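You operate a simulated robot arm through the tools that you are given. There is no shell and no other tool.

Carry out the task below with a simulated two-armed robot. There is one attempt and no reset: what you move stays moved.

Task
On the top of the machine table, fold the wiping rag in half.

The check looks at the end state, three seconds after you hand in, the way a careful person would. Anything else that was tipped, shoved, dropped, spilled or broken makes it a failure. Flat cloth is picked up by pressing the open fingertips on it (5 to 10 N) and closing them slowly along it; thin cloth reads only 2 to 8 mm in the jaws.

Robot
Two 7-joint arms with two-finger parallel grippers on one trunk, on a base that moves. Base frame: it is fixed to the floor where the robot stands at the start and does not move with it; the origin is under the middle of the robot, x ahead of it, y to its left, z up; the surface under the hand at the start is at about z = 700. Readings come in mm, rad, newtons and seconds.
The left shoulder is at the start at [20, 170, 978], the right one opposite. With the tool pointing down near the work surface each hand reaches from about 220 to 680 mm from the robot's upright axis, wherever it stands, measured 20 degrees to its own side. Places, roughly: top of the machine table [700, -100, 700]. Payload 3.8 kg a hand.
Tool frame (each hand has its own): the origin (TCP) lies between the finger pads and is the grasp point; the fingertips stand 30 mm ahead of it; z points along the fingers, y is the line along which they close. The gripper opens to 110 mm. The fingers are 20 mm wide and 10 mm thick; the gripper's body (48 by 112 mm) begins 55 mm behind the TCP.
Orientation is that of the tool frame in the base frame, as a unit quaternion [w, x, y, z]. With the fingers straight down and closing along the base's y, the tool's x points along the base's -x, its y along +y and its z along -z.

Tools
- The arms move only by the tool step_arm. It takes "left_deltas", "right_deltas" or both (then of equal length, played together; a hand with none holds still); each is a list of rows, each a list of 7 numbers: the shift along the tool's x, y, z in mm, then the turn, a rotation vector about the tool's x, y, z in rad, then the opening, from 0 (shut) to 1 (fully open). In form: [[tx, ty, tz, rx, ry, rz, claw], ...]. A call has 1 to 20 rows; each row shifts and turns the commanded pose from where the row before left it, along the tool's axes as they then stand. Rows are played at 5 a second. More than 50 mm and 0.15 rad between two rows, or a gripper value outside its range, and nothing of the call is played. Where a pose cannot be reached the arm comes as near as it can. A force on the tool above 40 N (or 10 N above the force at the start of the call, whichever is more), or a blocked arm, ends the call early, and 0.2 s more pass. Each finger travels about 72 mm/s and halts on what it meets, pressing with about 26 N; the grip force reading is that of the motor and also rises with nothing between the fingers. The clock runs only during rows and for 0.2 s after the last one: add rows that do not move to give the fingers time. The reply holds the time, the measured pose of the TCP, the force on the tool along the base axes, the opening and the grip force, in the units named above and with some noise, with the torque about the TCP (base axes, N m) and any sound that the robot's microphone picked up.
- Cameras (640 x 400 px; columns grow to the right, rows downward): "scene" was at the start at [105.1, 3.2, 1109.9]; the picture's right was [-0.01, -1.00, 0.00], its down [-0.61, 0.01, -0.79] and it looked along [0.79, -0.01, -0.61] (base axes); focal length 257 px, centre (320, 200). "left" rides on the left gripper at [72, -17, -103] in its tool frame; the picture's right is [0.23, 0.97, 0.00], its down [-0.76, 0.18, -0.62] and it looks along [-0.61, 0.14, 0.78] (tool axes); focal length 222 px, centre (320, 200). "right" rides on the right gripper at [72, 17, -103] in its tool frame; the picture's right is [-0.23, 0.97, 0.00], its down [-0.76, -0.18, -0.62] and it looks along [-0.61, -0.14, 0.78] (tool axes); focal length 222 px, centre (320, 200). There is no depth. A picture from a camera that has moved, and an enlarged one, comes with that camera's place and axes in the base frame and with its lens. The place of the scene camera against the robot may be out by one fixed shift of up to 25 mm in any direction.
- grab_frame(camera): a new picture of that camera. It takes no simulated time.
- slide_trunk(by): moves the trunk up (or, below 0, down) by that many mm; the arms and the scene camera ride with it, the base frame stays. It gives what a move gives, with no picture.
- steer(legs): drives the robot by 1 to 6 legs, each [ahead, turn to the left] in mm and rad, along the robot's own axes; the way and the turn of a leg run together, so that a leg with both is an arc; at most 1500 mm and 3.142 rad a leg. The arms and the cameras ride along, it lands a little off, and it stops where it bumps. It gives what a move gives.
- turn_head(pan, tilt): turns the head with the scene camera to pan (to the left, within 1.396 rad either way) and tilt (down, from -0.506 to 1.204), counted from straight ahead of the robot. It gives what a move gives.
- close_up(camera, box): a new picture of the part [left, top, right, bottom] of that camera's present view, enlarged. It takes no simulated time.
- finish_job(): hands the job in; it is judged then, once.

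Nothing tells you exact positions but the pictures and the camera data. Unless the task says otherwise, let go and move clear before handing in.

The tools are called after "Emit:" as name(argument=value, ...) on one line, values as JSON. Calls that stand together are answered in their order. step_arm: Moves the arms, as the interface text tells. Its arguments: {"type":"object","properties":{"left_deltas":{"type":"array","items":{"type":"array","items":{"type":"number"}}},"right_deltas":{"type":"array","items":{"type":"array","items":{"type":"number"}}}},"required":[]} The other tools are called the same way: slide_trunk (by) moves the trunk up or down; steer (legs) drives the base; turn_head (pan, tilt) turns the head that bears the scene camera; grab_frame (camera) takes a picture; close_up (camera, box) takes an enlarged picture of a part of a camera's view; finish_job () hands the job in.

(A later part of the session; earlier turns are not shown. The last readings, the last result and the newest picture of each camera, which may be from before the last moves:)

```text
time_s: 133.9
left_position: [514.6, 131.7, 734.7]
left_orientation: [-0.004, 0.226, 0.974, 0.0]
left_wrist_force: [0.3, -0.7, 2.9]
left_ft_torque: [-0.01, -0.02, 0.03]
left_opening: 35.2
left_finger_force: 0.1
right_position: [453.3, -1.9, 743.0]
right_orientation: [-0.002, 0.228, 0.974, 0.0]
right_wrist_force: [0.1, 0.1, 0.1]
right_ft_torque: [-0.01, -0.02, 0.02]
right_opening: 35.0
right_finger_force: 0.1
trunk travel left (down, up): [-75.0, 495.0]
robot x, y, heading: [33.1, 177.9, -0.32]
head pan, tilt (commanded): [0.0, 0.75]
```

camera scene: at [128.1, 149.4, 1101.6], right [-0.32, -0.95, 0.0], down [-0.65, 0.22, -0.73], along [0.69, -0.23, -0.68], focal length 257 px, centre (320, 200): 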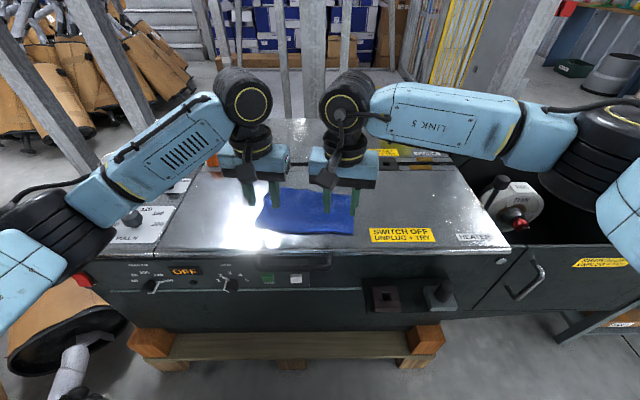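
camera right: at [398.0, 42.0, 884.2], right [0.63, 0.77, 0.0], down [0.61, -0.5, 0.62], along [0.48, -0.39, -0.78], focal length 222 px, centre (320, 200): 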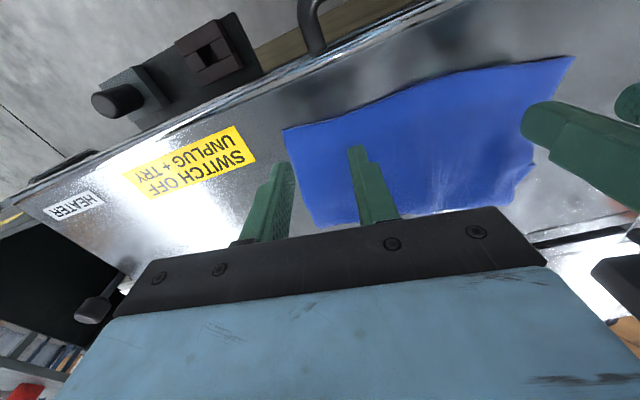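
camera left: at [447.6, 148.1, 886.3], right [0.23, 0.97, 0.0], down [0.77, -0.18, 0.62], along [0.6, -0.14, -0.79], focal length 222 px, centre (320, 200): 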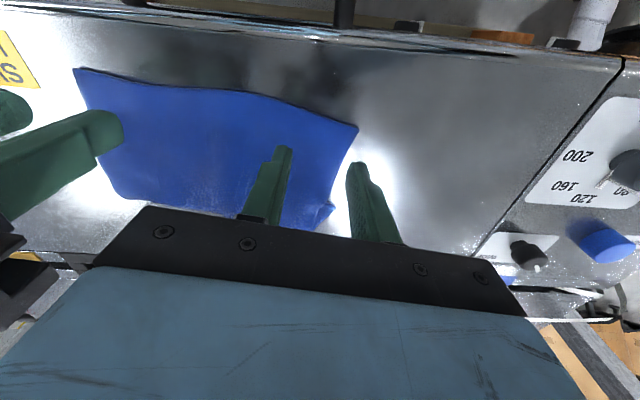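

Emit:
step_arm(left_deltas=[[0, 0, 0.7, 0, 0, 0, 0.32], [0, 0, 0.6, 0, 0, 0, 0.32], [0, 0, 0.4, 0, 0, 0, 0.305], [0, 0, 0, 0, 0, 0, 0.29], [0, 0, 0, 0, 0, 0, 0.275], [0, 0, 0, 0, 0, 0, 0.26], [0, 0, 0, 0, 0, 0, 0.245], [0, 0, 0, 0, 0, 0, 0.23], [0, 0, 0, 0, 0, 0, 0.215], [0, 0, 0, 0, 0, 0, 0.2]])

Emit:
close_up(camera="left", box=[200, 60, 440, 220])

```text
time_s: 136.2
left_position: [514.0, 130.4, 732.2]
left_orientation: [-0.003, 0.226, 0.974, 0.0]
left_wrist_force: [0.2, 0.0, 12.4]
left_ft_torque: [-0.02, -0.03, 0.0]
left_opening: 22.7
left_finger_force: 0.3
right_position: [453.0, -1.6, 744.9]
right_orientation: [-0.002, 0.228, 0.974, 0.0]
right_wrist_force: [0.3, -0.4, -0.8]
right_ft_torque: [0.02, 0.0, 0.03]
right_opening: 35.2
right_finger_force: 0.0
trunk travel left (down, up): [-75.0, 495.0]
robot x, y, heading: [33.3, 174.1, -0.324]
head pan, tilt (commanded): [0.0, 0.75]
```

```text
2.50 times, centred on (320, 140) of left
camera zoom: at [441.9, 147.5, 837.0], right [0.23, 0.97, 0.0], down [0.77, -0.18, 0.62], along [0.6, -0.14, -0.79], focal length 555 px, centre (320, 350)
```

zoom: 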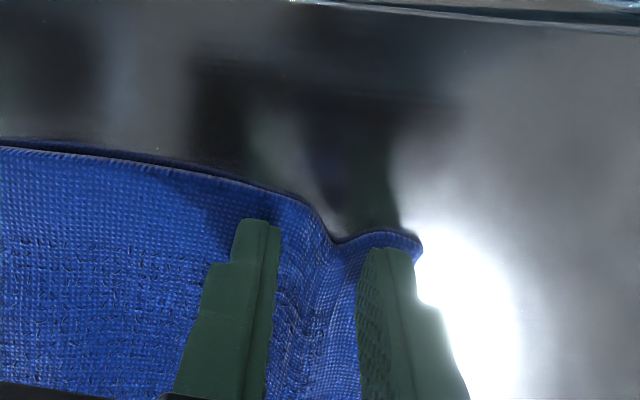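

A clean single-layer ridge is forming in the left hand. I'll finish closing it.

Emit:
step_arm(left_deltas=[[0, 0, 0, 0, 0, 0, 0.185], [0, 0, 0, 0, 0, 0, 0.17], [0, 0, 0, 0, 0, 0, 0.155], [0, 0, 0, 0, 0, 0, 0.14], [0, 0, 0, 0, 0, 0, 0.125], [0, 0, 0, 0, 0, 0, 0.11], [0, 0, 0, 0, 0, 0, 0.095], [0, 0, 0, 0, 0, 0, 0.08], [0, 0, 0, 0, 0, 0, 0.065], [0, 0, 0, 0, 0, 0, 0.05], [0, 0, 0, 0, 0, 0, 0.035], [0, 0, 0, 0, 0, 0, 0.02], [0, 0, 0, 0, 0, 0, 0], [0, 0, 0, 0, 0, 0, 0]])

Emit:
close_up(camera="left", box=[200, 60, 440, 220])

Emit:
close_up(camera="right", box=[200, 60, 440, 220])

```text
time_s: 139.2
left_position: [513.8, 131.5, 732.9]
left_orientation: [-0.003, 0.227, 0.974, 0.001]
left_wrist_force: [0.8, 0.2, 15.8]
left_ft_torque: [-0.04, -0.03, 0.03]
left_opening: 4.3
left_finger_force: 25.8
right_position: [453.1, -1.1, 744.0]
right_orientation: [-0.002, 0.227, 0.974, 0.0]
right_wrist_force: [-0.2, 0.2, -0.8]
right_ft_torque: [0.01, 0.02, -0.02]
right_opening: 35.1
right_finger_force: 0.1
trunk travel left (down, up): [-75.0, 495.0]
robot x, y, heading: [29.7, 178.2, -0.325]
head pan, tilt (commanded): [0.0, 0.75]
```

```text
2.50 times, centred on (320, 140) of left
camera zoom: at [441.8, 147.6, 837.0], right [0.23, 0.97, 0.0], down [0.77, -0.18, 0.62], along [0.6, -0.14, -0.79], focal length 555 px, centre (320, 350)
```

zoom: 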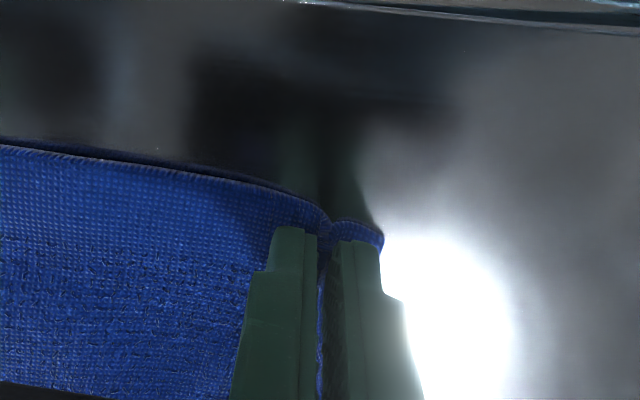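

```text
2.50 times, centred on (320, 140) of right
camera zoom: at [395.9, 45.8, 846.6], right [0.63, 0.77, 0.0], down [0.61, -0.5, 0.62], along [0.48, -0.39, -0.78], focal length 555 px, centre (320, 350)
```

zoom: 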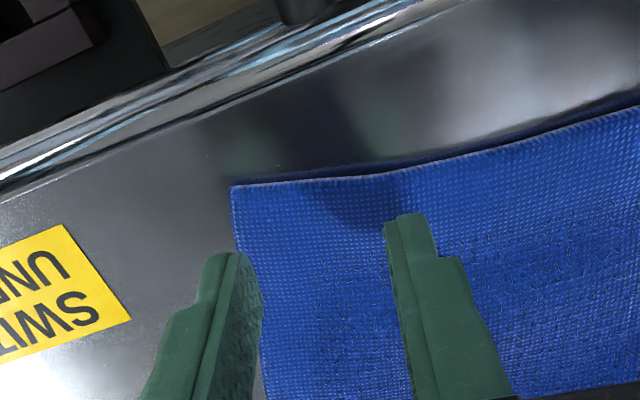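

The left edge is pinched as a single layer. I'll lift it a touch and shift it right for slack, and re-centre the right hand on corner B.

Emit:
step_arm(left_deltas=[[0, 0, -3, 0, 0, 0, 0], [0, -3, -2, 0, 0, 0, 0], [0, -3, 0, 0, 0, 0, 0], [0, -2, 0, 0, 0, 0, 0], [0, 0, 0, 0, 0, 0, 0]], right_deltas=[[4, 4, 0, 0, 0, 0, 0.3], [4, 4, 0, 0, 0, 0, 0.3], [0, 4, 2, 0, 0, 0, 0.3], [0, 0, 3, 0, 0, 0, 0.3], [0, 0, 0, 0, 0, 0, 0.3]])

Emit:
close_up(camera="right", box=[200, 60, 440, 220])

```text
time_s: 140.3
left_position: [511.8, 126.4, 736.8]
left_orientation: [-0.004, 0.227, 0.974, 0.001]
left_wrist_force: [0.3, -0.7, 0.2]
left_ft_torque: [-0.02, 0.03, 0.01]
left_opening: 4.0
left_finger_force: 26.2
right_position: [452.4, 12.8, 738.5]
right_orientation: [-0.002, 0.228, 0.974, 0.0]
right_wrist_force: [0.2, -0.2, 0.1]
right_ft_torque: [0.04, -0.01, -0.01]
right_opening: 32.7
right_finger_force: 0.0
trunk travel left (down, up): [-75.0, 495.0]
robot x, y, heading: [31.2, 181.3, -0.324]
head pan, tilt (commanded): [0.0, 0.75]
```

```text
2.50 times, centred on (320, 140) of right
camera zoom: at [394.7, 59.8, 840.9], right [0.63, 0.77, 0.0], down [0.61, -0.5, 0.62], along [0.48, -0.39, -0.78], focal length 555 px, centre (320, 350)
```

zoom: 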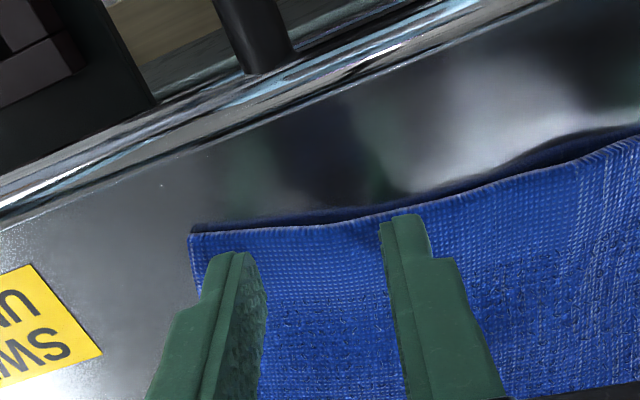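

Emit:
step_arm(right_deltas=[[-2, 0, 2, 0, 0, 0, 0.3], [0, 0, 1, 0, 0, 0, 0.3], [0, 0, 1, 0, 0, 0, 0.3], [0, 0, 0.7, 0, 0, 0, 0.3], [0, 0, 0, 0, 0, 0, 0.3]])

```text
time_s: 141.6
left_position: [510.1, 124.0, 738.6]
left_orientation: [-0.003, 0.227, 0.974, 0.001]
left_wrist_force: [-0.5, 0.6, -0.5]
left_ft_torque: [-0.03, 0.01, 0.06]
left_opening: 4.3
left_finger_force: 26.3
right_position: [454.2, 12.0, 735.1]
right_orientation: [-0.002, 0.227, 0.974, 0.001]
right_wrist_force: [-0.3, -0.6, 3.3]
right_ft_torque: [-0.03, -0.04, -0.02]
right_opening: 32.8
right_finger_force: 0.1
trunk travel left (down, up): [-75.0, 495.0]
robot x, y, heading: [33.2, 181.3, -0.318]
head pan, tilt (commanded): [0.0, 0.75]
```

Emit:
step_arm(right_deltas=[[0, 0, 0.7, 0, 0, 0, 0.3], [0, 0, 0.6, 0, 0, 0, 0.3], [0, 0, 0.4, 0, 0, 0, 0.285], [0, 0, 0, 0, 0, 0, 0.27], [0, 0, 0, 0, 0, 0, 0.255], [0, 0, 0, 0, 0, 0, 0.24], [0, 0, 0, 0, 0, 0, 0.225], [0, 0, 0, 0, 0, 0, 0.21], [0, 0, 0, 0, 0, 0, 0.195], [0, 0, 0, 0, 0, 0, 0.18]])

Emit:
close_up(camera="right", box=[200, 60, 440, 220])

```text
time_s: 143.8
left_position: [511.1, 123.9, 738.2]
left_orientation: [-0.003, 0.227, 0.974, 0.0]
left_wrist_force: [0.2, 1.0, 0.1]
left_ft_torque: [-0.02, -0.01, 0.04]
left_opening: 3.9
left_finger_force: 26.0
right_position: [453.4, 12.5, 733.0]
right_orientation: [-0.001, 0.227, 0.974, 0.002]
right_wrist_force: [0.9, -0.6, 15.4]
right_ft_torque: [0.01, -0.06, -0.04]
right_opening: 20.0
right_finger_force: 0.3
trunk travel left (down, up): [-75.0, 495.0]
robot x, y, heading: [31.8, 175.5, -0.323]
head pan, tilt (commanded): [0.0, 0.75]
```

```text
2.50 times, centred on (320, 140) of right
camera zoom: at [395.8, 59.4, 835.4], right [0.63, 0.77, 0.0], down [0.61, -0.5, 0.62], along [0.48, -0.39, -0.78], focal length 555 px, centre (320, 350)
```

zoom: 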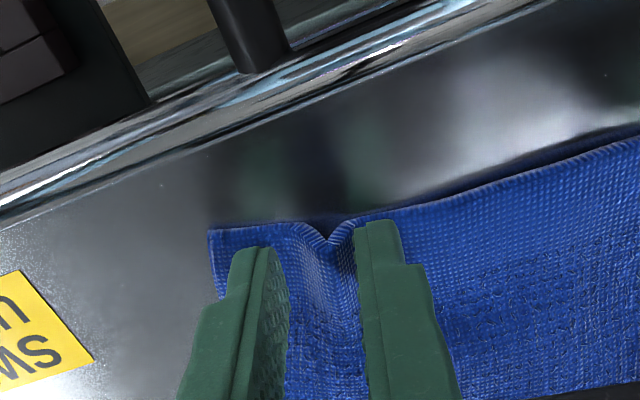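

The right hand has a clean single-layer ridge as well. I'll finish closing it.

Emit:
step_arm(right_deltas=[[0, 0, 0, 0, 0, 0, 0.165], [0, 0, 0, 0, 0, 0, 0.15], [0, 0, 0, 0, 0, 0, 0.135], [0, 0, 0, 0, 0, 0, 0.12], [0, 0, 0, 0, 0, 0, 0.105], [0, 0, 0, 0, 0, 0, 0.09], [0, 0, 0, 0, 0, 0, 0.075], [0, 0, 0, 0, 0, 0, 0.06], [0, 0, 0, 0, 0, 0, 0.045], [0, 0, 0, 0, 0, 0, 0.03], [0, 0, 0, 0, 0, 0, 0.015], [0, 0, 0, 0, 0, 0, 0], [0, 0, 0, 0, 0, 0, 0]])

Emit:
close_up(camera="right", box=[200, 60, 440, 220])

Emit:
close_up(camera="scene", box=[230, 160, 390, 260])

```text
time_s: 146.6
left_position: [511.1, 123.8, 737.2]
left_orientation: [-0.004, 0.227, 0.974, 0.0]
left_wrist_force: [-1.6, -2.6, -0.4]
left_ft_torque: [-0.11, 0.02, 0.03]
left_opening: 4.3
left_finger_force: 25.5
right_position: [450.9, 12.4, 733.6]
right_orientation: [-0.001, 0.227, 0.974, 0.001]
right_wrist_force: [2.3, 3.8, 15.1]
right_ft_torque: [0.07, -0.12, 0.04]
right_opening: 4.2
right_finger_force: 26.4
trunk travel left (down, up): [-75.0, 495.0]
robot x, y, heading: [33.7, 180.1, -0.324]
head pan, tilt (commanded): [0.0, 0.75]
```

```text
2.50 times, centred on (320, 140) of right
camera zoom: at [395.7, 59.5, 835.4], right [0.63, 0.77, 0.0], down [0.61, -0.5, 0.62], along [0.48, -0.39, -0.78], focal length 555 px, centre (320, 350)
```

zoom: 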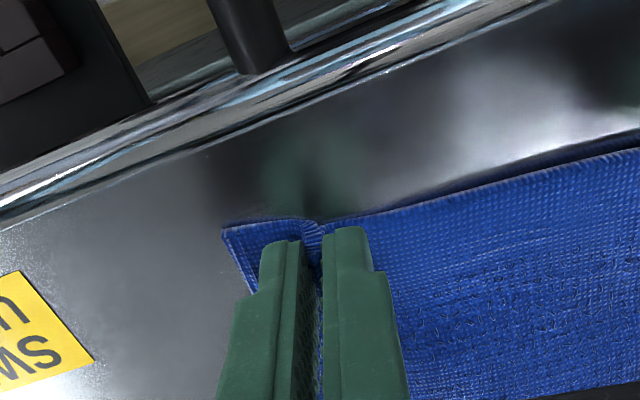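

```text
4.00 times, centred on (310, 210) of scene
camera zoom: at [127.3, 149.8, 1101.8], right [-0.32, -0.95, 0.0], down [-0.65, 0.22, -0.73], along [0.69, -0.23, -0.68], focal length 1029 px, centre (360, 160)
```

zoom: 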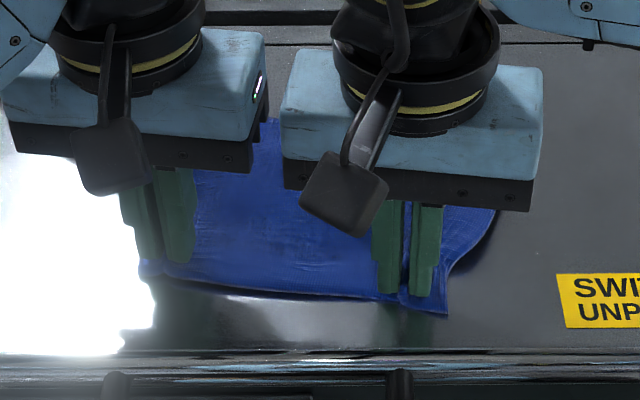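

Both ends of A–B are held as single layers. I'll relax the sideways tension a little, then lift and move slightly away from me so the lower layer and its edge C–D come into view.

Emit:
step_arm(left_deltas=[[0, -2, -3, 0, 0, 0, 0], [-2, 0, -8, 0, 0, 0, 0], [-4, 0, -10, 0, 0, 0, 0], [-4, 0, -10, 0, 0, 0, 0], [-5, 0, -10, 0, 0, 0, 0], [-5, 0, -10, 0, 0, 0, 0], [-6, 0, -10, 0, 0, 0, 0], [-6, 0, -10, 0, 0, 0, 0], [-6, 0, -10, 0, 0, 0, 0], [0, 0, 0, 0, 0, 0, 0], [0, 0, 0, 0, 0, 0, 0]], right_deltas=[[0, 0, -6, 0, 0, 0, 0], [-2, 0, -8, 0, 0, 0, 0], [-4, 0, -10, 0, 0, 0, 0], [-4, 0, -10, 0, 0, 0, 0], [-5, 0, -10, 0, 0, 0, 0], [-5, 0, -10, 0, 0, 0, 0], [-6, 0, -10, 0, 0, 0, 0], [-6, 0, -10, 0, 0, 0, 0], [-6, 0, -10, 0, 0, 0, 0], [0, 0, 0, 0, 0, 0, 0], [0, 0, 0, 0, 0, 0, 0]])

Emit:
grab_frame(camera="left")

Emit:
grab_frame(camera="right")

Emit:
grab_frame(camera="scene")

```text
time_s: 148.9
left_position: [545.0, 105.7, 818.2]
left_orientation: [-0.004, 0.227, 0.974, 0.0]
left_wrist_force: [-0.6, -1.9, 1.0]
left_ft_torque: [-0.1, 0.02, 0.05]
left_opening: 4.0
left_finger_force: 25.4
right_position: [487.3, -6.1, 817.5]
right_orientation: [-0.001, 0.227, 0.974, 0.001]
right_wrist_force: [1.0, 0.6, 0.1]
right_ft_torque: [0.02, -0.01, 0.0]
right_opening: 4.2
right_finger_force: 26.1
trunk travel left (down, up): [-75.0, 495.0]
robot x, y, heading: [33.1, 177.7, -0.325]
head pan, tilt (commanded): [0.0, 0.75]
```

```text
taken
camera left: at [473.1, 121.6, 922.8], right [0.23, 0.97, 0.0], down [0.77, -0.18, 0.62], along [0.6, -0.14, -0.79], focal length 222 px, centre (320, 200)
```

left: 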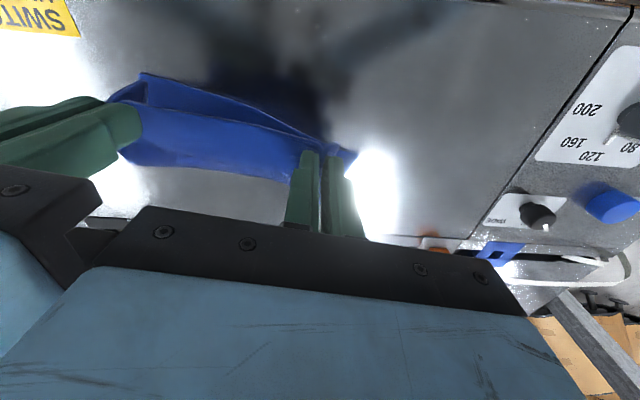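

```text
taken
camera right: at [430.5, 42.2, 918.7], right [0.63, 0.77, 0.0], down [0.61, -0.5, 0.62], along [0.48, -0.39, -0.78], focal length 222 px, centre (320, 200)
```

right: 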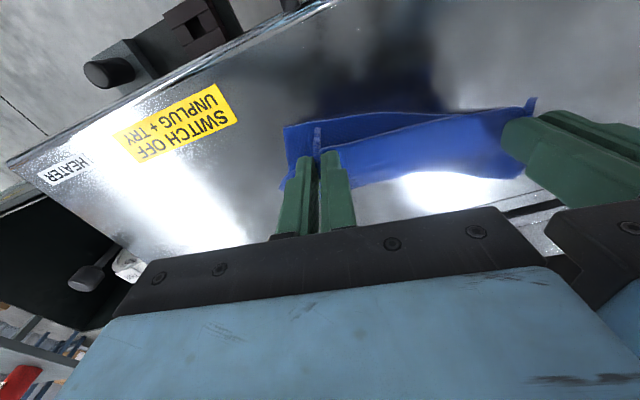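

```text
taken
camera scene: at [128.1, 149.4, 1101.6], right [-0.32, -0.95, 0.0], down [-0.65, 0.22, -0.73], along [0.69, -0.23, -0.68], focal length 257 px, centre (320, 200)
```

scene: 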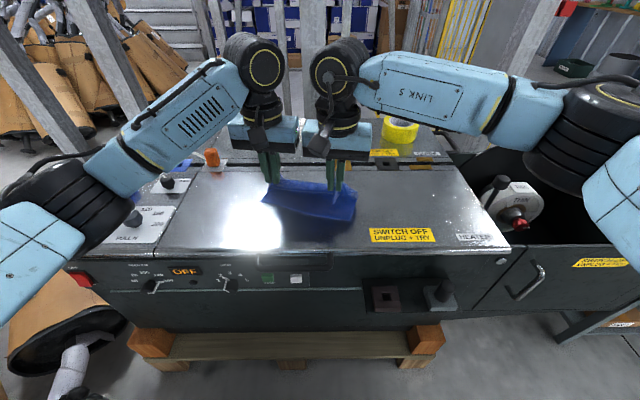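

Emit:
close_up(camera="scene", box=[240, 150, 380, 240])

Emit:
close_up(camera="right", box=[250, 60, 570, 220])

Emit:
close_up(camera="left", box=[80, 40, 400, 220])

```text
4.44 times, centred on (310, 195) of scene
camera zoom: at [128.1, 149.4, 1101.6], right [-0.32, -0.95, 0.0], down [-0.65, 0.22, -0.73], along [0.69, -0.23, -0.68], focal length 1143 px, centre (364, 222)
```

zoom: 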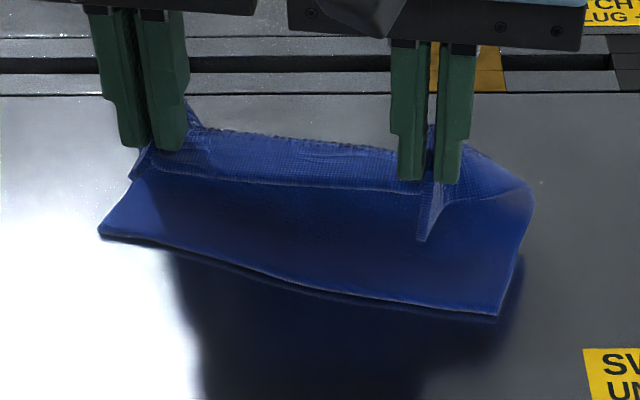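

```text
2.00 times, centred on (410, 140) of right
camera zoom: at [430.5, 42.2, 918.7], right [0.63, 0.77, 0.0], down [0.61, -0.5, 0.62], along [0.48, -0.39, -0.78], focal length 444 px, centre (140, 320)
```

zoom: 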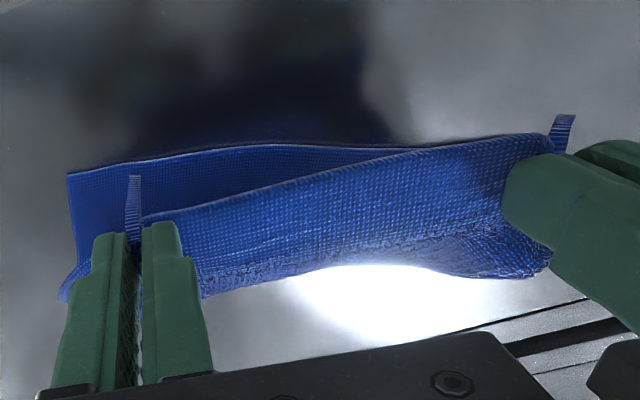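

```text
2.00 times, centred on (240, 130) of left
camera zoom: at [473.1, 121.6, 922.8], right [0.23, 0.97, 0.0], down [0.77, -0.18, 0.62], along [0.6, -0.14, -0.79], focal length 444 px, centre (480, 340)
```

zoom: 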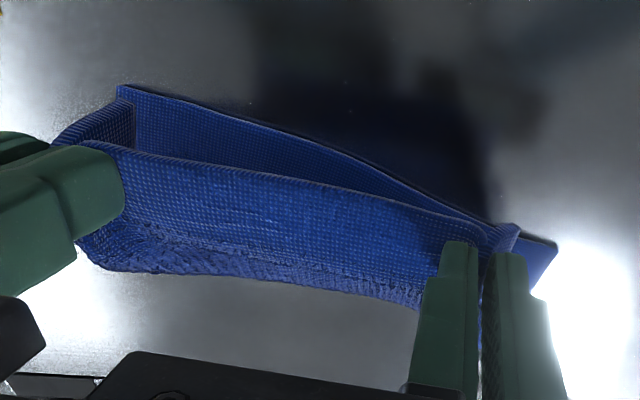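

Now the lower layer is clearly visible. C–D runs from C≈(489,-60) to D≈(545,139) in my frame, turned about 0.28 rad. For reach, I'll drive 30 mm closer while holding the edge up (the same direction the edge must travel), then turn both tools to match C–D.

Emit:
steer(legs=[[30, 0]])

Emit:
step_arm(left_deltas=[[0, 0, -3, 0, 0, 0.029, 0], [0, 0, -3, 0, 0, 0.029, 0], [0, 0, -3, 0, 0, 0.029, 0], [0, 0, 0, 0, 0, 0.028, 0], [0, 0, 0, 0, 0, 0.028, 0], [0, 0, 0, 0, 0, 0, 0]], right_deltas=[[0, 0, -3, 0, 0, 0.029, 0], [0, 0, -3, 0, 0, 0.029, 0], [0, 0, -3, 0, 0, 0.029, 0], [0, 0, 0, 0, 0, 0.028, 0], [0, 0, 0, 0, 0, 0.028, 0], [0, 0, 0, 0, 0, 0, 0]])

Emit:
close_up(camera="scene", box=[240, 150, 380, 240])

```text
time_s: 149.8
left_position: [572.7, 96.4, 818.5]
left_orientation: [-0.005, 0.227, 0.974, 0.0]
left_wrist_force: [-0.3, -1.2, -0.3]
left_ft_torque: [-0.06, 0.08, -0.01]
left_opening: 4.0
left_finger_force: 26.0
right_position: [515.9, -15.0, 814.9]
right_orientation: [-0.002, 0.227, 0.974, -0.001]
right_wrist_force: [1.0, 1.4, -0.7]
right_ft_torque: [0.04, 0.04, -0.01]
right_opening: 3.9
right_finger_force: 26.2
trunk travel left (down, up): [-75.0, 495.0]
robot x, y, heading: [61.4, 169.3, -0.323]
head pan, tilt (commanded): [0.0, 0.75]
```

```text
time_s: 151.2
left_position: [574.2, 96.0, 828.1]
left_orientation: [-0.004, 0.296, 0.955, -0.001]
left_wrist_force: [-1.4, -0.9, 0.3]
left_ft_torque: [-0.05, 0.02, 0.07]
left_opening: 4.2
left_finger_force: 26.2
right_position: [515.0, -15.0, 825.8]
right_orientation: [-0.002, 0.297, 0.955, 0.0]
right_wrist_force: [0.2, 0.9, 0.2]
right_ft_torque: [0.0, -0.04, 0.08]
right_opening: 4.0
right_finger_force: 26.5
trunk travel left (down, up): [-75.0, 495.0]
robot x, y, heading: [64.6, 168.2, -0.325]
head pan, tilt (commanded): [0.0, 0.75]
```

```text
4.44 times, centred on (310, 195) of scene
camera zoom: at [156.3, 139.9, 1101.6], right [-0.32, -0.95, 0.0], down [-0.65, 0.22, -0.73], along [0.69, -0.23, -0.68], focal length 1143 px, centre (364, 222)
```

zoom: 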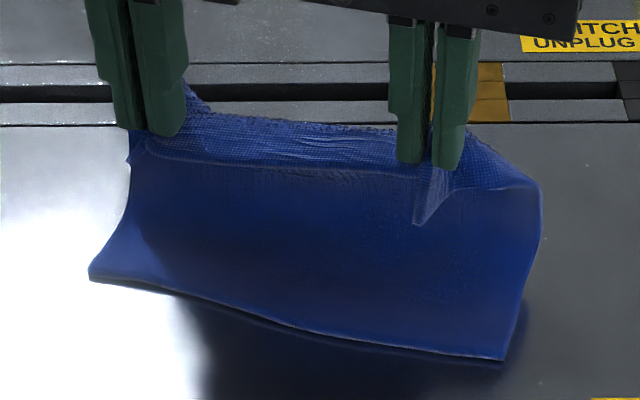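

The rag is hanging nicely from both hands, with the lower layer flat on the table. I'll move the held edge forward over the intended fold line (about 100 mm behind C–D), lowering slightly so more of the cloth lays down flat.

Emit:
step_arm(left_deltas=[[-9.4, 0.66, 0, 0, 0, 0, 0], [-9.4, 0.66, 0, 0, 0, 0, 0], [-9.4, 0.66, 0, 0, 0, 0, 0], [-9.4, 0.66, 0, 0, 0, 0, 0], [-9.4, 0.66, 0, 0, 0, 0, 0], [-9.4, 0.66, 0, 0, 0, 0, 0], [-9.4, 0.66, 3.5, 0, 0, 0, 0], [-9.4, 0.66, 3.5, 0, 0, 0, 0], [-9.4, 0.66, 3.5, 0, 0, 0, 0], [-9.4, 0.66, 3.5, 0, 0, 0, 0], [0, 0, 0, 0, 0, 0, 0], [0, 0, 0, 0, 0, 0, 0]], right_deltas=[[-8.33, 0.57, 0, 0, 0, 0, 0], [-8.33, 0.57, 0, 0, 0, 0, 0], [-8.33, 0.57, 0, 0, 0, 0, 0], [-8.33, 0.57, 0, 0, 0, 0, 0], [-8.33, 0.57, 0, 0, 0, 0, 0], [-8.33, 0.57, 0, 0, 0, 0, 0], [-8.33, 0.57, 3.5, 0, 0, 0, 0], [-8.33, 0.57, 3.5, 0, 0, 0, 0], [-8.33, 0.57, 3.5, 0, 0, 0, 0], [-8.33, 0.57, 3.5, 0, 0, 0, 0], [0, 0, 0, 0, 0, 0, 0], [0, 0, 0, 0, 0, 0, 0]])

Emit:
close_up(camera="scene", box=[240, 140, 380, 240])

Emit:
grab_frame(camera="left")

Emit:
grab_frame(camera="right")

```text
time_s: 153.8
left_position: [653.8, 48.6, 812.9]
left_orientation: [-0.004, 0.296, 0.955, -0.001]
left_wrist_force: [-1.0, -1.2, -1.5]
left_ft_torque: [-0.08, 0.07, 0.05]
left_opening: 4.2
left_finger_force: 25.9
right_position: [587.5, -56.4, 810.5]
right_orientation: [-0.002, 0.295, 0.955, 0.001]
right_wrist_force: [0.9, 1.3, -0.9]
right_ft_torque: [0.04, -0.04, 0.03]
right_opening: 4.0
right_finger_force: 25.8
trunk travel left (down, up): [-75.0, 495.0]
robot x, y, heading: [60.2, 168.5, -0.329]
head pan, tilt (commanded): [0.0, 0.75]
```

```text
4.00 times, centred on (310, 190) of scene
camera zoom: at [156.3, 139.9, 1101.6], right [-0.32, -0.95, 0.0], down [-0.65, 0.22, -0.73], along [0.69, -0.23, -0.68], focal length 1029 px, centre (360, 240)
```

zoom: 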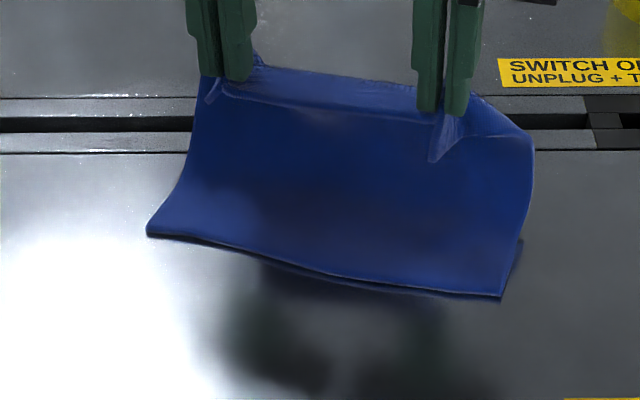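

```text
taken
camera left: at [586.1, 75.0, 916.8], right [0.36, 0.93, 0.0], down [0.73, -0.28, 0.62], along [0.57, -0.22, -0.79], focal length 222 px, centre (320, 200)
```

left: 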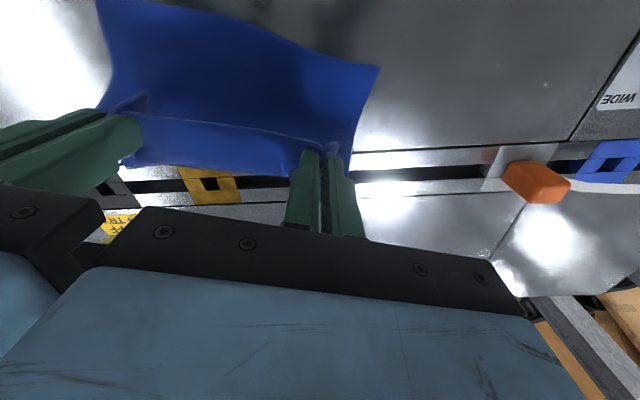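

```text
taken
camera right: at [537.5, -1.8, 913.4], right [0.74, 0.67, 0.0], down [0.53, -0.58, 0.62], along [0.42, -0.46, -0.78], focal length 222 px, centre (320, 200)
```

right: 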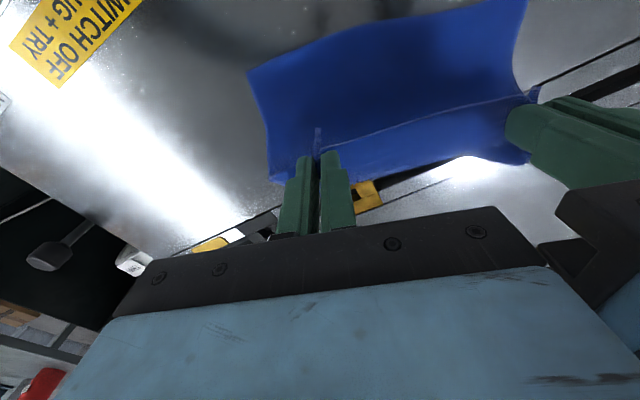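

The lower layer slid forward along with the hands (the rag is light and springy), so I'll servo on what matters: bringing A–B directly over C–D. At the moment C–D is 54 mm nearer to me than the pinch points on both sides, and parallel to them. I'll move the hands back in part and see how the rag responds.

Emit:
step_arm(left_deltas=[[4, -1, 0, 0, 0, 0, 0], [5, -1, 0, 0, 0, 0, 0], [5, -1, 0, 0, 0, 0, 0], [5, -1, 0, 0, 0, 0, 0], [5, -1, 0, 0, 0, 0, 0], [0, -1, 0, 0, 0, 0, 0], [0, 0, 0, 0, 0, 0, 0]], right_deltas=[[4, -1, 0, 0, 0, 0, 0], [5, -1, 0, 0, 0, 0, 0], [5, -1, 0, 0, 0, 0, 0], [5, -1, 0, 0, 0, 0, 0], [5, -1, 0, 0, 0, 0, 0], [0, -1, 0, 0, 0, 0, 0], [0, 0, 0, 0, 0, 0, 0]])

Emit:
close_up(camera="left", box=[80, 0, 440, 220])

Emit:
close_up(camera="right", box=[200, 0, 560, 220])

```text
time_s: 155.4
left_position: [631.4, 57.7, 813.0]
left_orientation: [-0.004, 0.296, 0.955, -0.001]
left_wrist_force: [-2.0, -1.8, -0.1]
left_ft_torque: [-0.07, 0.07, 0.05]
left_opening: 4.1
left_finger_force: 26.6
right_position: [563.1, -48.8, 811.0]
right_orientation: [-0.001, 0.296, 0.955, 0.0]
right_wrist_force: [1.6, 1.7, 0.2]
right_ft_torque: [0.03, -0.05, 0.08]
right_opening: 4.2
right_finger_force: 25.5
trunk travel left (down, up): [-75.0, 495.0]
robot x, y, heading: [60.6, 167.7, -0.324]
head pan, tilt (commanded): [0.0, 0.75]
```

```text
1.78 times, centred on (260, 110) of left
camera zoom: at [562.8, 83.7, 917.2], right [0.36, 0.93, 0.0], down [0.73, -0.28, 0.62], along [0.57, -0.22, -0.79], focal length 395 px, centre (427, 360)
```

zoom: 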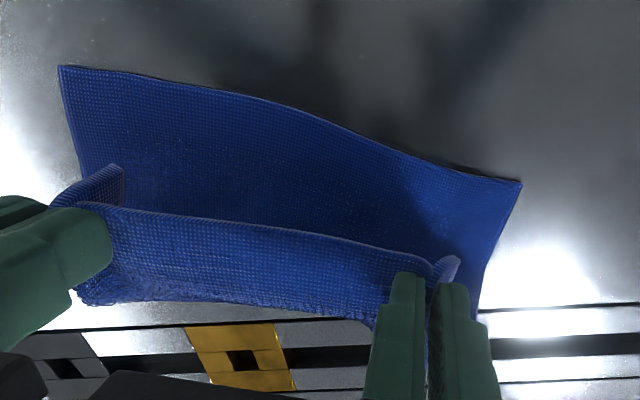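

```text
1.78 times, centred on (380, 110) of right
camera zoom: at [514.1, 7.0, 913.4], right [0.74, 0.67, 0.0], down [0.53, -0.58, 0.62], along [0.42, -0.46, -0.78], focal length 395 px, centre (213, 360)
```

zoom: 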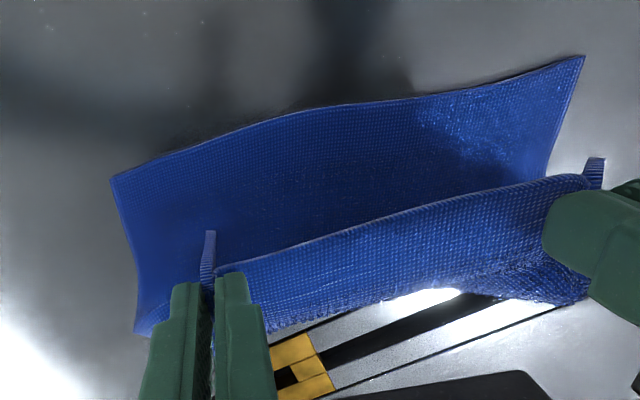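

The lower layer stayed put this time: C–D is now 28–32 mm in front of the pinch points. I'll move back another 10 mm or so while lowering, then check again before touching down.

Emit:
step_arm(left_deltas=[[1.3, -0.3, 4, 0, 0, 0, 0], [1.3, -0.3, 5, 0, 0, 0, 0], [1.3, -0.3, 5, 0, 0, 0, 0], [1.3, -0.3, 5, 0, 0, 0, 0], [1.3, 0, 5, 0, 0, 0, 0], [1.3, 0, 5, 0, 0, 0, 0], [1.3, 0, 5, 0, 0, 0, 0], [1.3, 0, 5, 0, 0, 0, 0], [0, 0, 0, 0, 0, 0, 0]], right_deltas=[[1.7, -0.3, 4, 0, 0, 0, 0], [1.7, -0.3, 5, 0, 0, 0, 0], [1.7, -0.3, 5, 0, 0, 0, 0], [1.7, -0.3, 5, 0, 0, 0, 0], [1.7, 0, 5, 0, 0, 0, 0], [1.7, 0, 5, 0, 0, 0, 0], [1.7, 0, 5, 0, 0, 0, 0], [1.7, 0, 5, 0, 0, 0, 0], [0, 0, 0, 0, 0, 0, 0]])

Emit:
close_up(camera="left", box=[80, 0, 440, 220])

Emit:
close_up(camera="right", box=[200, 0, 560, 220])

Emit:
close_up(camera="scene", box=[240, 140, 380, 240])

```text
time_s: 157.4
left_position: [622.4, 62.1, 773.9]
left_orientation: [-0.004, 0.296, 0.955, 0.0]
left_wrist_force: [-1.3, -1.4, 0.7]
left_ft_torque: [-0.06, 0.05, 0.04]
left_opening: 3.9
left_finger_force: 25.6
right_position: [552.5, -42.1, 771.3]
right_orientation: [-0.002, 0.296, 0.955, 0.001]
right_wrist_force: [1.1, 1.7, 0.0]
right_ft_torque: [0.05, -0.06, 0.04]
right_opening: 4.1
right_finger_force: 25.9
trunk travel left (down, up): [-75.0, 495.0]
robot x, y, heading: [61.7, 162.1, -0.323]
head pan, tilt (commanded): [0.0, 0.75]
```

```text
1.78 times, centred on (260, 110) of left
camera zoom: at [553.5, 88.6, 877.7], right [0.36, 0.93, 0.0], down [0.73, -0.28, 0.62], along [0.57, -0.22, -0.79], focal length 395 px, centre (427, 360)
```

zoom: 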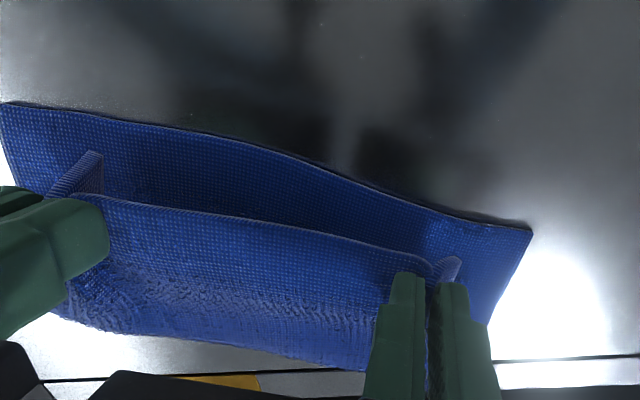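

```text
1.78 times, centred on (380, 110) of right
camera zoom: at [502.2, 13.6, 874.4], right [0.74, 0.67, 0.0], down [0.53, -0.58, 0.62], along [0.42, -0.46, -0.78], focal length 395 px, centre (213, 360)
```

zoom: 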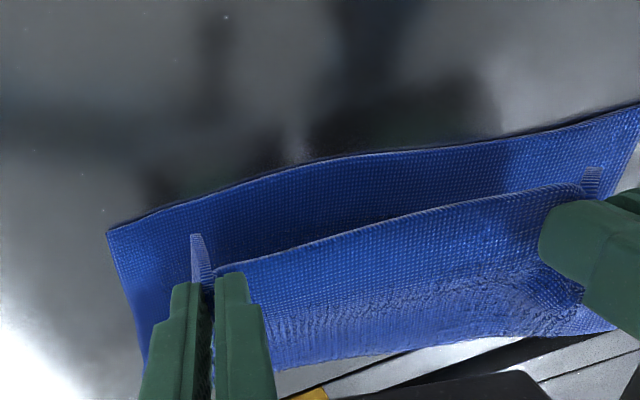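

```text
4.00 times, centred on (310, 190) of scene
camera zoom: at [156.3, 139.9, 1101.6], right [-0.32, -0.95, 0.0], down [-0.65, 0.22, -0.73], along [0.69, -0.23, -0.68], focal length 1029 px, centre (360, 240)
```

zoom: 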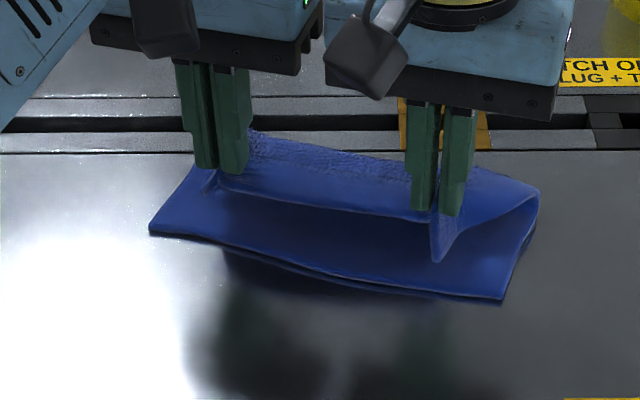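

The alignment is excellent: C–D is 19 mm in front of the pinch points on both sides and centred laterally (41.7 vs 41.9 mm). I'll lower the rest of the way while easing back 6 mm more.

Emit:
step_arm(left_deltas=[[1, 0, 5, 0, 0, 0, 0], [1, 0, 5, 0, 0, 0, 0], [1, 0, 5, 0, 0, 0, 0], [1, 0, 5, 0, 0, 0, 0], [1, 0, 5, 0, 0, 0, 0], [1, 0, 4, 0, 0, 0, 0], [0, 0, 2, 0, 0, 0, 0], [0, 0, 0, 0, 0, 0, 0]], right_deltas=[[1, 0, 5, 0, 0, 0, 0], [1, 0, 5, 0, 0, 0, 0], [1, 0, 5, 0, 0, 0, 0], [1, 0, 5, 0, 0, 0, 0], [1, 0, 5, 0, 0, 0, 0], [1, 0, 2, 0, 0, 0, 0], [0, 0, 2, 0, 0, 0, 0], [0, 0, 0, 0, 0, 0, 0]])

Emit:
close_up(camera="left", box=[120, 20, 440, 220])

Emit:
close_up(camera="right", box=[200, 20, 520, 220])

Emit:
close_up(camera="scene", box=[240, 150, 380, 240])

```text
time_s: 159.2
left_position: [615.9, 65.5, 743.2]
left_orientation: [-0.004, 0.296, 0.955, 0.0]
left_wrist_force: [-0.4, -0.9, 0.2]
left_ft_torque: [-0.02, -0.02, 0.03]
left_opening: 4.0
left_finger_force: 26.4
right_position: [546.6, -37.4, 742.2]
right_orientation: [-0.002, 0.296, 0.955, 0.0]
right_wrist_force: [0.0, 1.2, 0.2]
right_ft_torque: [0.02, -0.01, 0.06]
right_opening: 4.0
right_finger_force: 26.2
trunk travel left (down, up): [-75.0, 495.0]
robot x, y, heading: [61.5, 165.4, -0.326]
head pan, tilt (commanded): [0.0, 0.75]
```

```text
2.00 times, centred on (280, 120) of left
camera zoom: at [547.7, 92.0, 847.4], right [0.36, 0.93, 0.0], down [0.73, -0.28, 0.62], along [0.57, -0.22, -0.79], focal length 444 px, centre (400, 360)
```

zoom: 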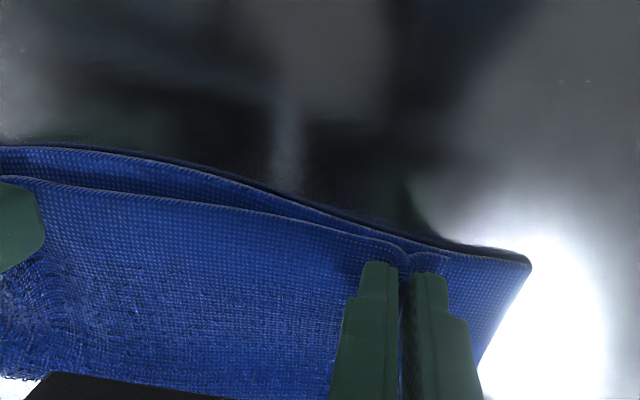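

```text
2.00 times, centred on (360, 120) of right
camera zoom: at [497.4, 17.2, 845.1], right [0.74, 0.67, 0.0], down [0.53, -0.58, 0.62], along [0.42, -0.46, -0.78], focal length 444 px, centre (240, 360)
```

zoom: 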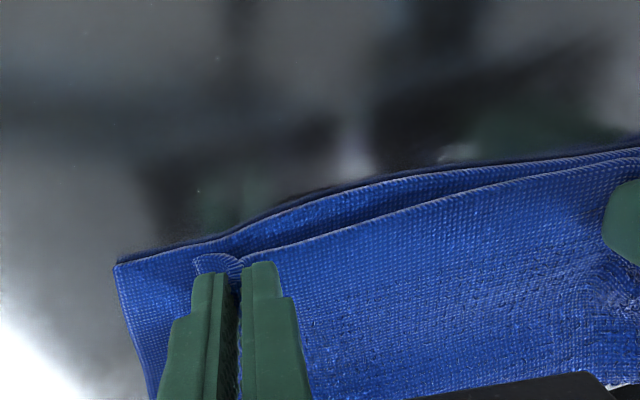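

```text
4.44 times, centred on (310, 195) of scene
camera zoom: at [156.2, 139.9, 1101.6], right [-0.32, -0.95, 0.0], down [-0.65, 0.22, -0.73], along [0.69, -0.23, -0.68], focal length 1143 px, centre (364, 222)
```

zoom: 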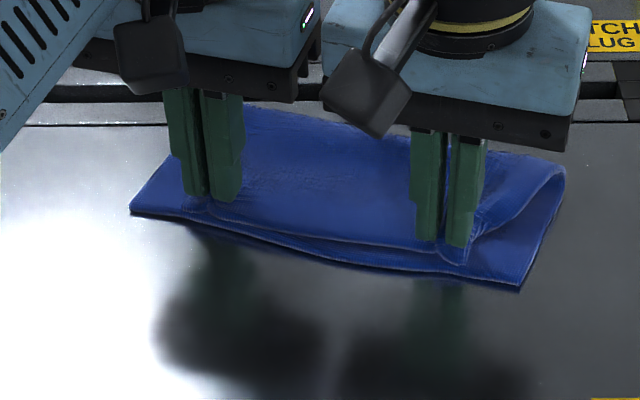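

A–B lies almost exactly over C–D (1–5 mm short). I'll nudge the left back 2 mm and the right 4 mm, touch down lightly, then open slowly to spread the ridges.

Emit:
step_arm(left_deltas=[[1, 0, 1, 0, 0, 0, 0], [1, 0, 1.5, 0, 0, 0, 0], [0, 0, 1.5, 0, 0, 0, 0], [0, 0, 1, 0, 0, 0, 0], [0, 0, 0, 0, 0, 0, 0]], right_deltas=[[2, 0, 1, 0, 0, 0, 0], [2, 0, 1.5, 0, 0, 0, 0], [0, 0, 1.5, 0, 0, 0, 0], [0, 0, 0.5, 0, 0, 0, 0], [0, 0, 0, 0, 0, 0, 0]])

Emit:
close_up(camera="left", box=[120, 20, 440, 220])

Emit:
close_up(camera="right", box=[200, 20, 520, 220])

```text
time_s: 160.4
left_position: [615.0, 66.6, 739.0]
left_orientation: [-0.004, 0.296, 0.955, -0.001]
left_wrist_force: [0.1, -1.8, 2.3]
left_ft_torque: [-0.08, 0.02, 0.09]
left_opening: 4.2
left_finger_force: 26.5
right_position: [542.7, -35.5, 739.1]
right_orientation: [-0.001, 0.296, 0.955, 0.0]
right_wrist_force: [1.1, 1.5, 3.4]
right_ft_torque: [0.04, -0.04, 0.05]
right_opening: 4.0
right_finger_force: 25.3
trunk travel left (down, up): [-75.0, 495.0]
robot x, y, heading: [56.7, 167.0, -0.325]
head pan, tilt (commanded): [0.0, 0.75]
```

```text
2.00 times, centred on (280, 120) of left
camera zoom: at [546.2, 93.0, 842.8], right [0.36, 0.93, 0.0], down [0.73, -0.28, 0.62], along [0.58, -0.22, -0.79], focal length 444 px, centre (400, 360)
```

zoom: 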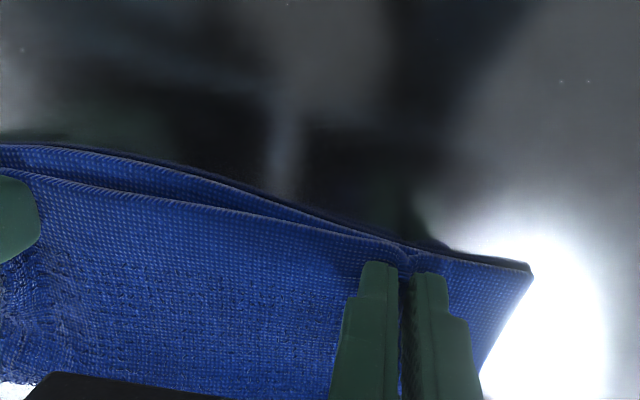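

```text
2.00 times, centred on (360, 120) of right
camera zoom: at [493.7, 19.4, 841.2], right [0.74, 0.67, 0.0], down [0.53, -0.58, 0.62], along [0.42, -0.46, -0.78], focal length 444 px, centre (240, 360)
```

zoom: 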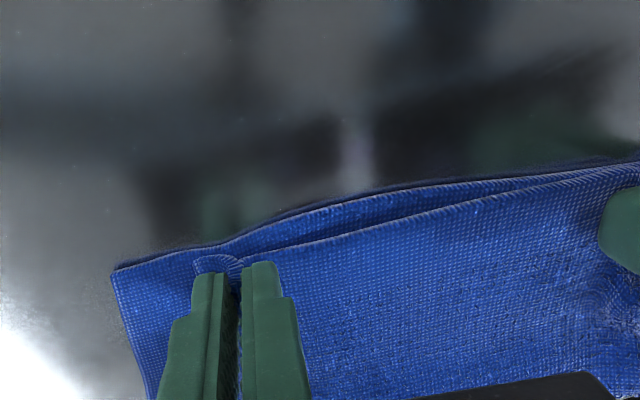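

Contact is light (2–3 N) and the edges coincide. I'll open both grippers slowly to spread the ridges, then lift straight up.

Emit:
step_arm(left_deltas=[[0, 0, 0, 0, 0, 0, 0.05], [0, 0, 0, 0, 0, 0, 0.08], [0, 0, 0, 0, 0, 0, 0.11], [0, 0, 0, 0, 0, 0, 0.14], [0, 0, 0, 0, 0, 0, 0.17], [0, 0, 0, 0, 0, 0, 0.2], [0, 0, 0, 0, 0, 0, 0.23], [0, 0, 0, 0, 0, 0, 0.26], [0, 0, 0, 0, 0, 0, 0.29], [0, 0, 0, 0, 0, 0, 0.32], [0, 0, 0, 0, 0, 0, 0.34], [0, 0, 0, 0, 0, 0, 0.34]], right_deltas=[[0, 0, 0, 0, 0, 0, 0.05], [0, 0, 0, 0, 0, 0, 0.08], [0, 0, 0, 0, 0, 0, 0.11], [0, 0, 0, 0, 0, 0, 0.14], [0, 0, 0, 0, 0, 0, 0.17], [0, 0, 0, 0, 0, 0, 0.2], [0, 0, 0, 0, 0, 0, 0.23], [0, 0, 0, 0, 0, 0, 0.26], [0, 0, 0, 0, 0, 0, 0.29], [0, 0, 0, 0, 0, 0, 0.32], [0, 0, 0, 0, 0, 0, 0.34], [0, 0, 0, 0, 0, 0, 0.34]])

Emit:
close_up(camera="left", box=[120, 20, 440, 220])

Emit:
close_up(camera="right", box=[200, 20, 520, 220])

```text
time_s: 163.0
left_position: [615.7, 66.6, 737.7]
left_orientation: [-0.004, 0.295, 0.955, 0.0]
left_wrist_force: [0.7, -0.6, 1.1]
left_ft_torque: [0.02, 0.03, 0.0]
left_opening: 37.0
left_finger_force: 0.2
right_position: [544.1, -35.8, 738.8]
right_orientation: [-0.001, 0.296, 0.955, 0.0]
right_wrist_force: [0.7, 0.9, 2.7]
right_ft_torque: [-0.01, -0.04, -0.02]
right_opening: 36.0
right_finger_force: 0.1
trunk travel left (down, up): [-75.0, 495.0]
robot x, y, heading: [58.3, 166.7, -0.324]
head pan, tilt (commanded): [0.0, 0.75]
```

```text
2.00 times, centred on (280, 120) of left
camera zoom: at [546.2, 93.1, 842.6], right [0.36, 0.93, 0.0], down [0.73, -0.28, 0.62], along [0.57, -0.22, -0.79], focal length 444 px, centre (400, 360)
```

zoom: 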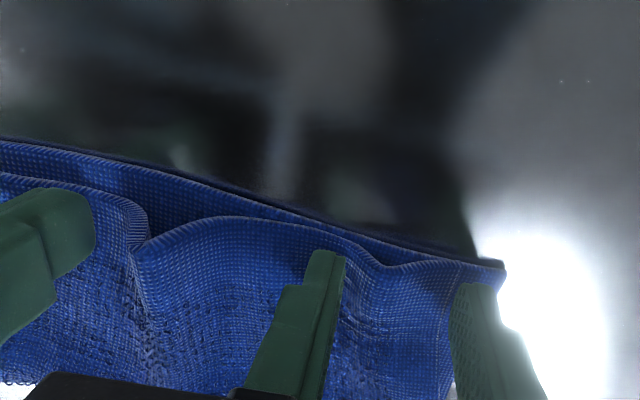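

```text
2.00 times, centred on (360, 120) of right
camera zoom: at [493.7, 19.4, 841.1], right [0.74, 0.67, 0.0], down [0.53, -0.58, 0.62], along [0.42, -0.46, -0.78], focal length 444 px, centre (240, 360)
```

zoom: 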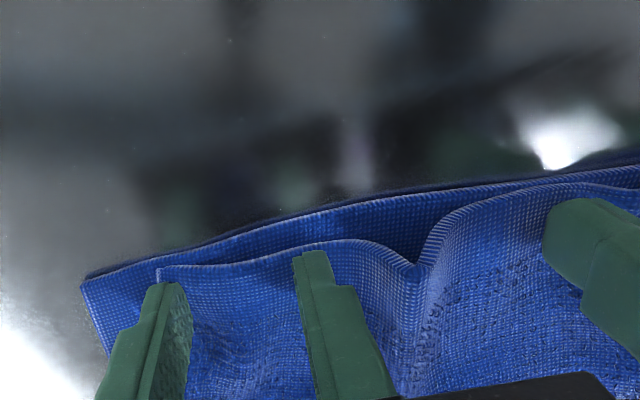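

The fingers are open, with a small wave between the hands that should relax once the inner fingers leave. I'll lift straight up slowly.

Emit:
step_arm(left_deltas=[[0, 0, -2, 0, 0, 0, 0.34], [0, 0, -4, 0, 0, 0, 0.34], [0, 0, -8, 0, 0, 0, 0.34], [0, 0, -12, 0, 0, 0, 0.34], [0, 0, -15, 0, 0, 0, 0.34], [0, 0, -15, 0, 0, 0, 0.34], [0, 0, -15, 0, 0, 0, 0.34], [0, 5, -15, 0, 0, 0, 0.34], [0, 5, -15, 0, 0, 0, 0.34], [0, 0, 0, 0, 0, 0, 0.34]], right_deltas=[[0, 0, -2, 0, 0, 0, 0.34], [0, 0, -4, 0, 0, 0, 0.34], [0, 0, -8, 0, 0, 0, 0.34], [0, 0, -12, 0, 0, 0, 0.34], [0, 0, -15, 0, 0, 0, 0.34], [0, 0, -15, 0, 0, 0, 0.34], [0, 0, -15, 0, 0, 0, 0.34], [0, -5, -15, 0, 0, 0, 0.34], [0, -5, -15, 0, 0, 0, 0.34], [0, 0, 0, 0, 0, 0, 0.34]])

Emit:
close_up(camera="scene", box=[240, 150, 380, 240])

Emit:
close_up(camera="left", box=[80, 0, 400, 200])

Emit:
close_up(camera="right", box=[240, 0, 560, 200])

```text
time_s: 165.2
left_position: [620.8, 75.0, 839.2]
left_orientation: [-0.003, 0.294, 0.956, 0.0]
left_wrist_force: [-0.5, 0.2, 0.3]
left_ft_torque: [-0.02, -0.01, 0.0]
left_opening: 37.2
left_finger_force: 0.0
right_position: [537.4, -42.9, 840.7]
right_orientation: [-0.002, 0.295, 0.955, 0.001]
right_wrist_force: [-0.1, 0.4, -0.2]
right_ft_torque: [0.01, -0.04, 0.02]
right_opening: 37.4
right_finger_force: 0.0
trunk travel left (down, up): [-75.0, 495.0]
robot x, y, heading: [58.8, 166.7, -0.328]
head pan, tilt (commanded): [0.0, 0.75]
```

```text
4.44 times, centred on (310, 195) of scene
camera zoom: at [156.3, 139.9, 1101.6], right [-0.32, -0.95, 0.0], down [-0.65, 0.22, -0.73], along [0.69, -0.23, -0.68], focal length 1143 px, centre (364, 222)
```

zoom: 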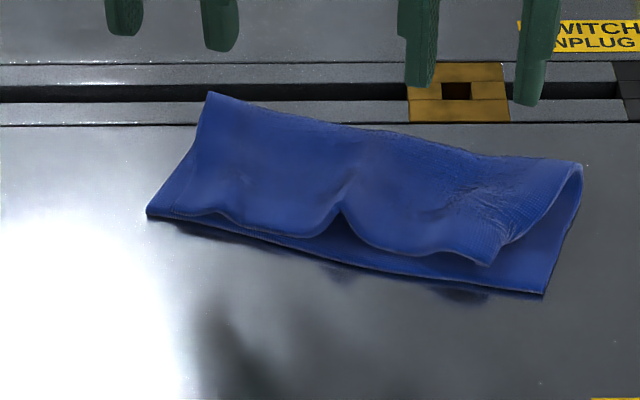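

```text
2.00 times, centred on (240, 100) of left
camera zoom: at [552.6, 101.0, 943.5], right [0.36, 0.93, 0.0], down [0.73, -0.28, 0.62], along [0.57, -0.22, -0.79], focal length 444 px, centre (480, 400)
```

zoom: 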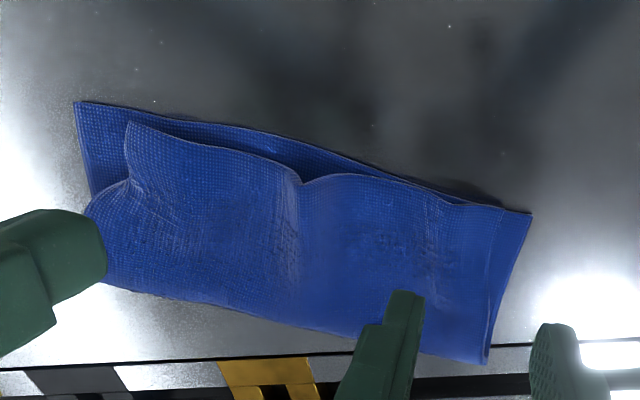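

```text
2.00 times, centred on (400, 100) of right
camera zoom: at [488.5, 11.4, 942.3], right [0.74, 0.67, 0.0], down [0.53, -0.58, 0.62], along [0.42, -0.46, -0.78], focal length 444 px, centre (160, 400)
```

zoom: 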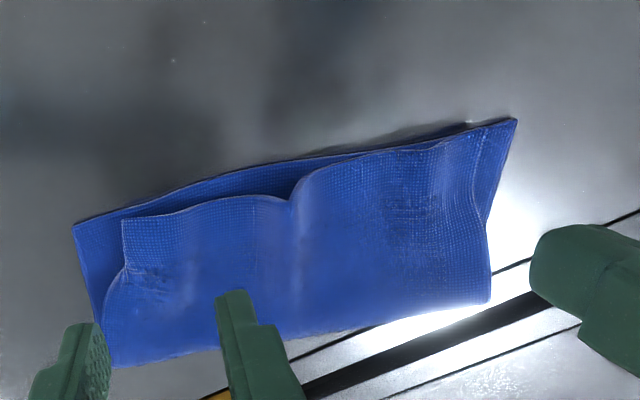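

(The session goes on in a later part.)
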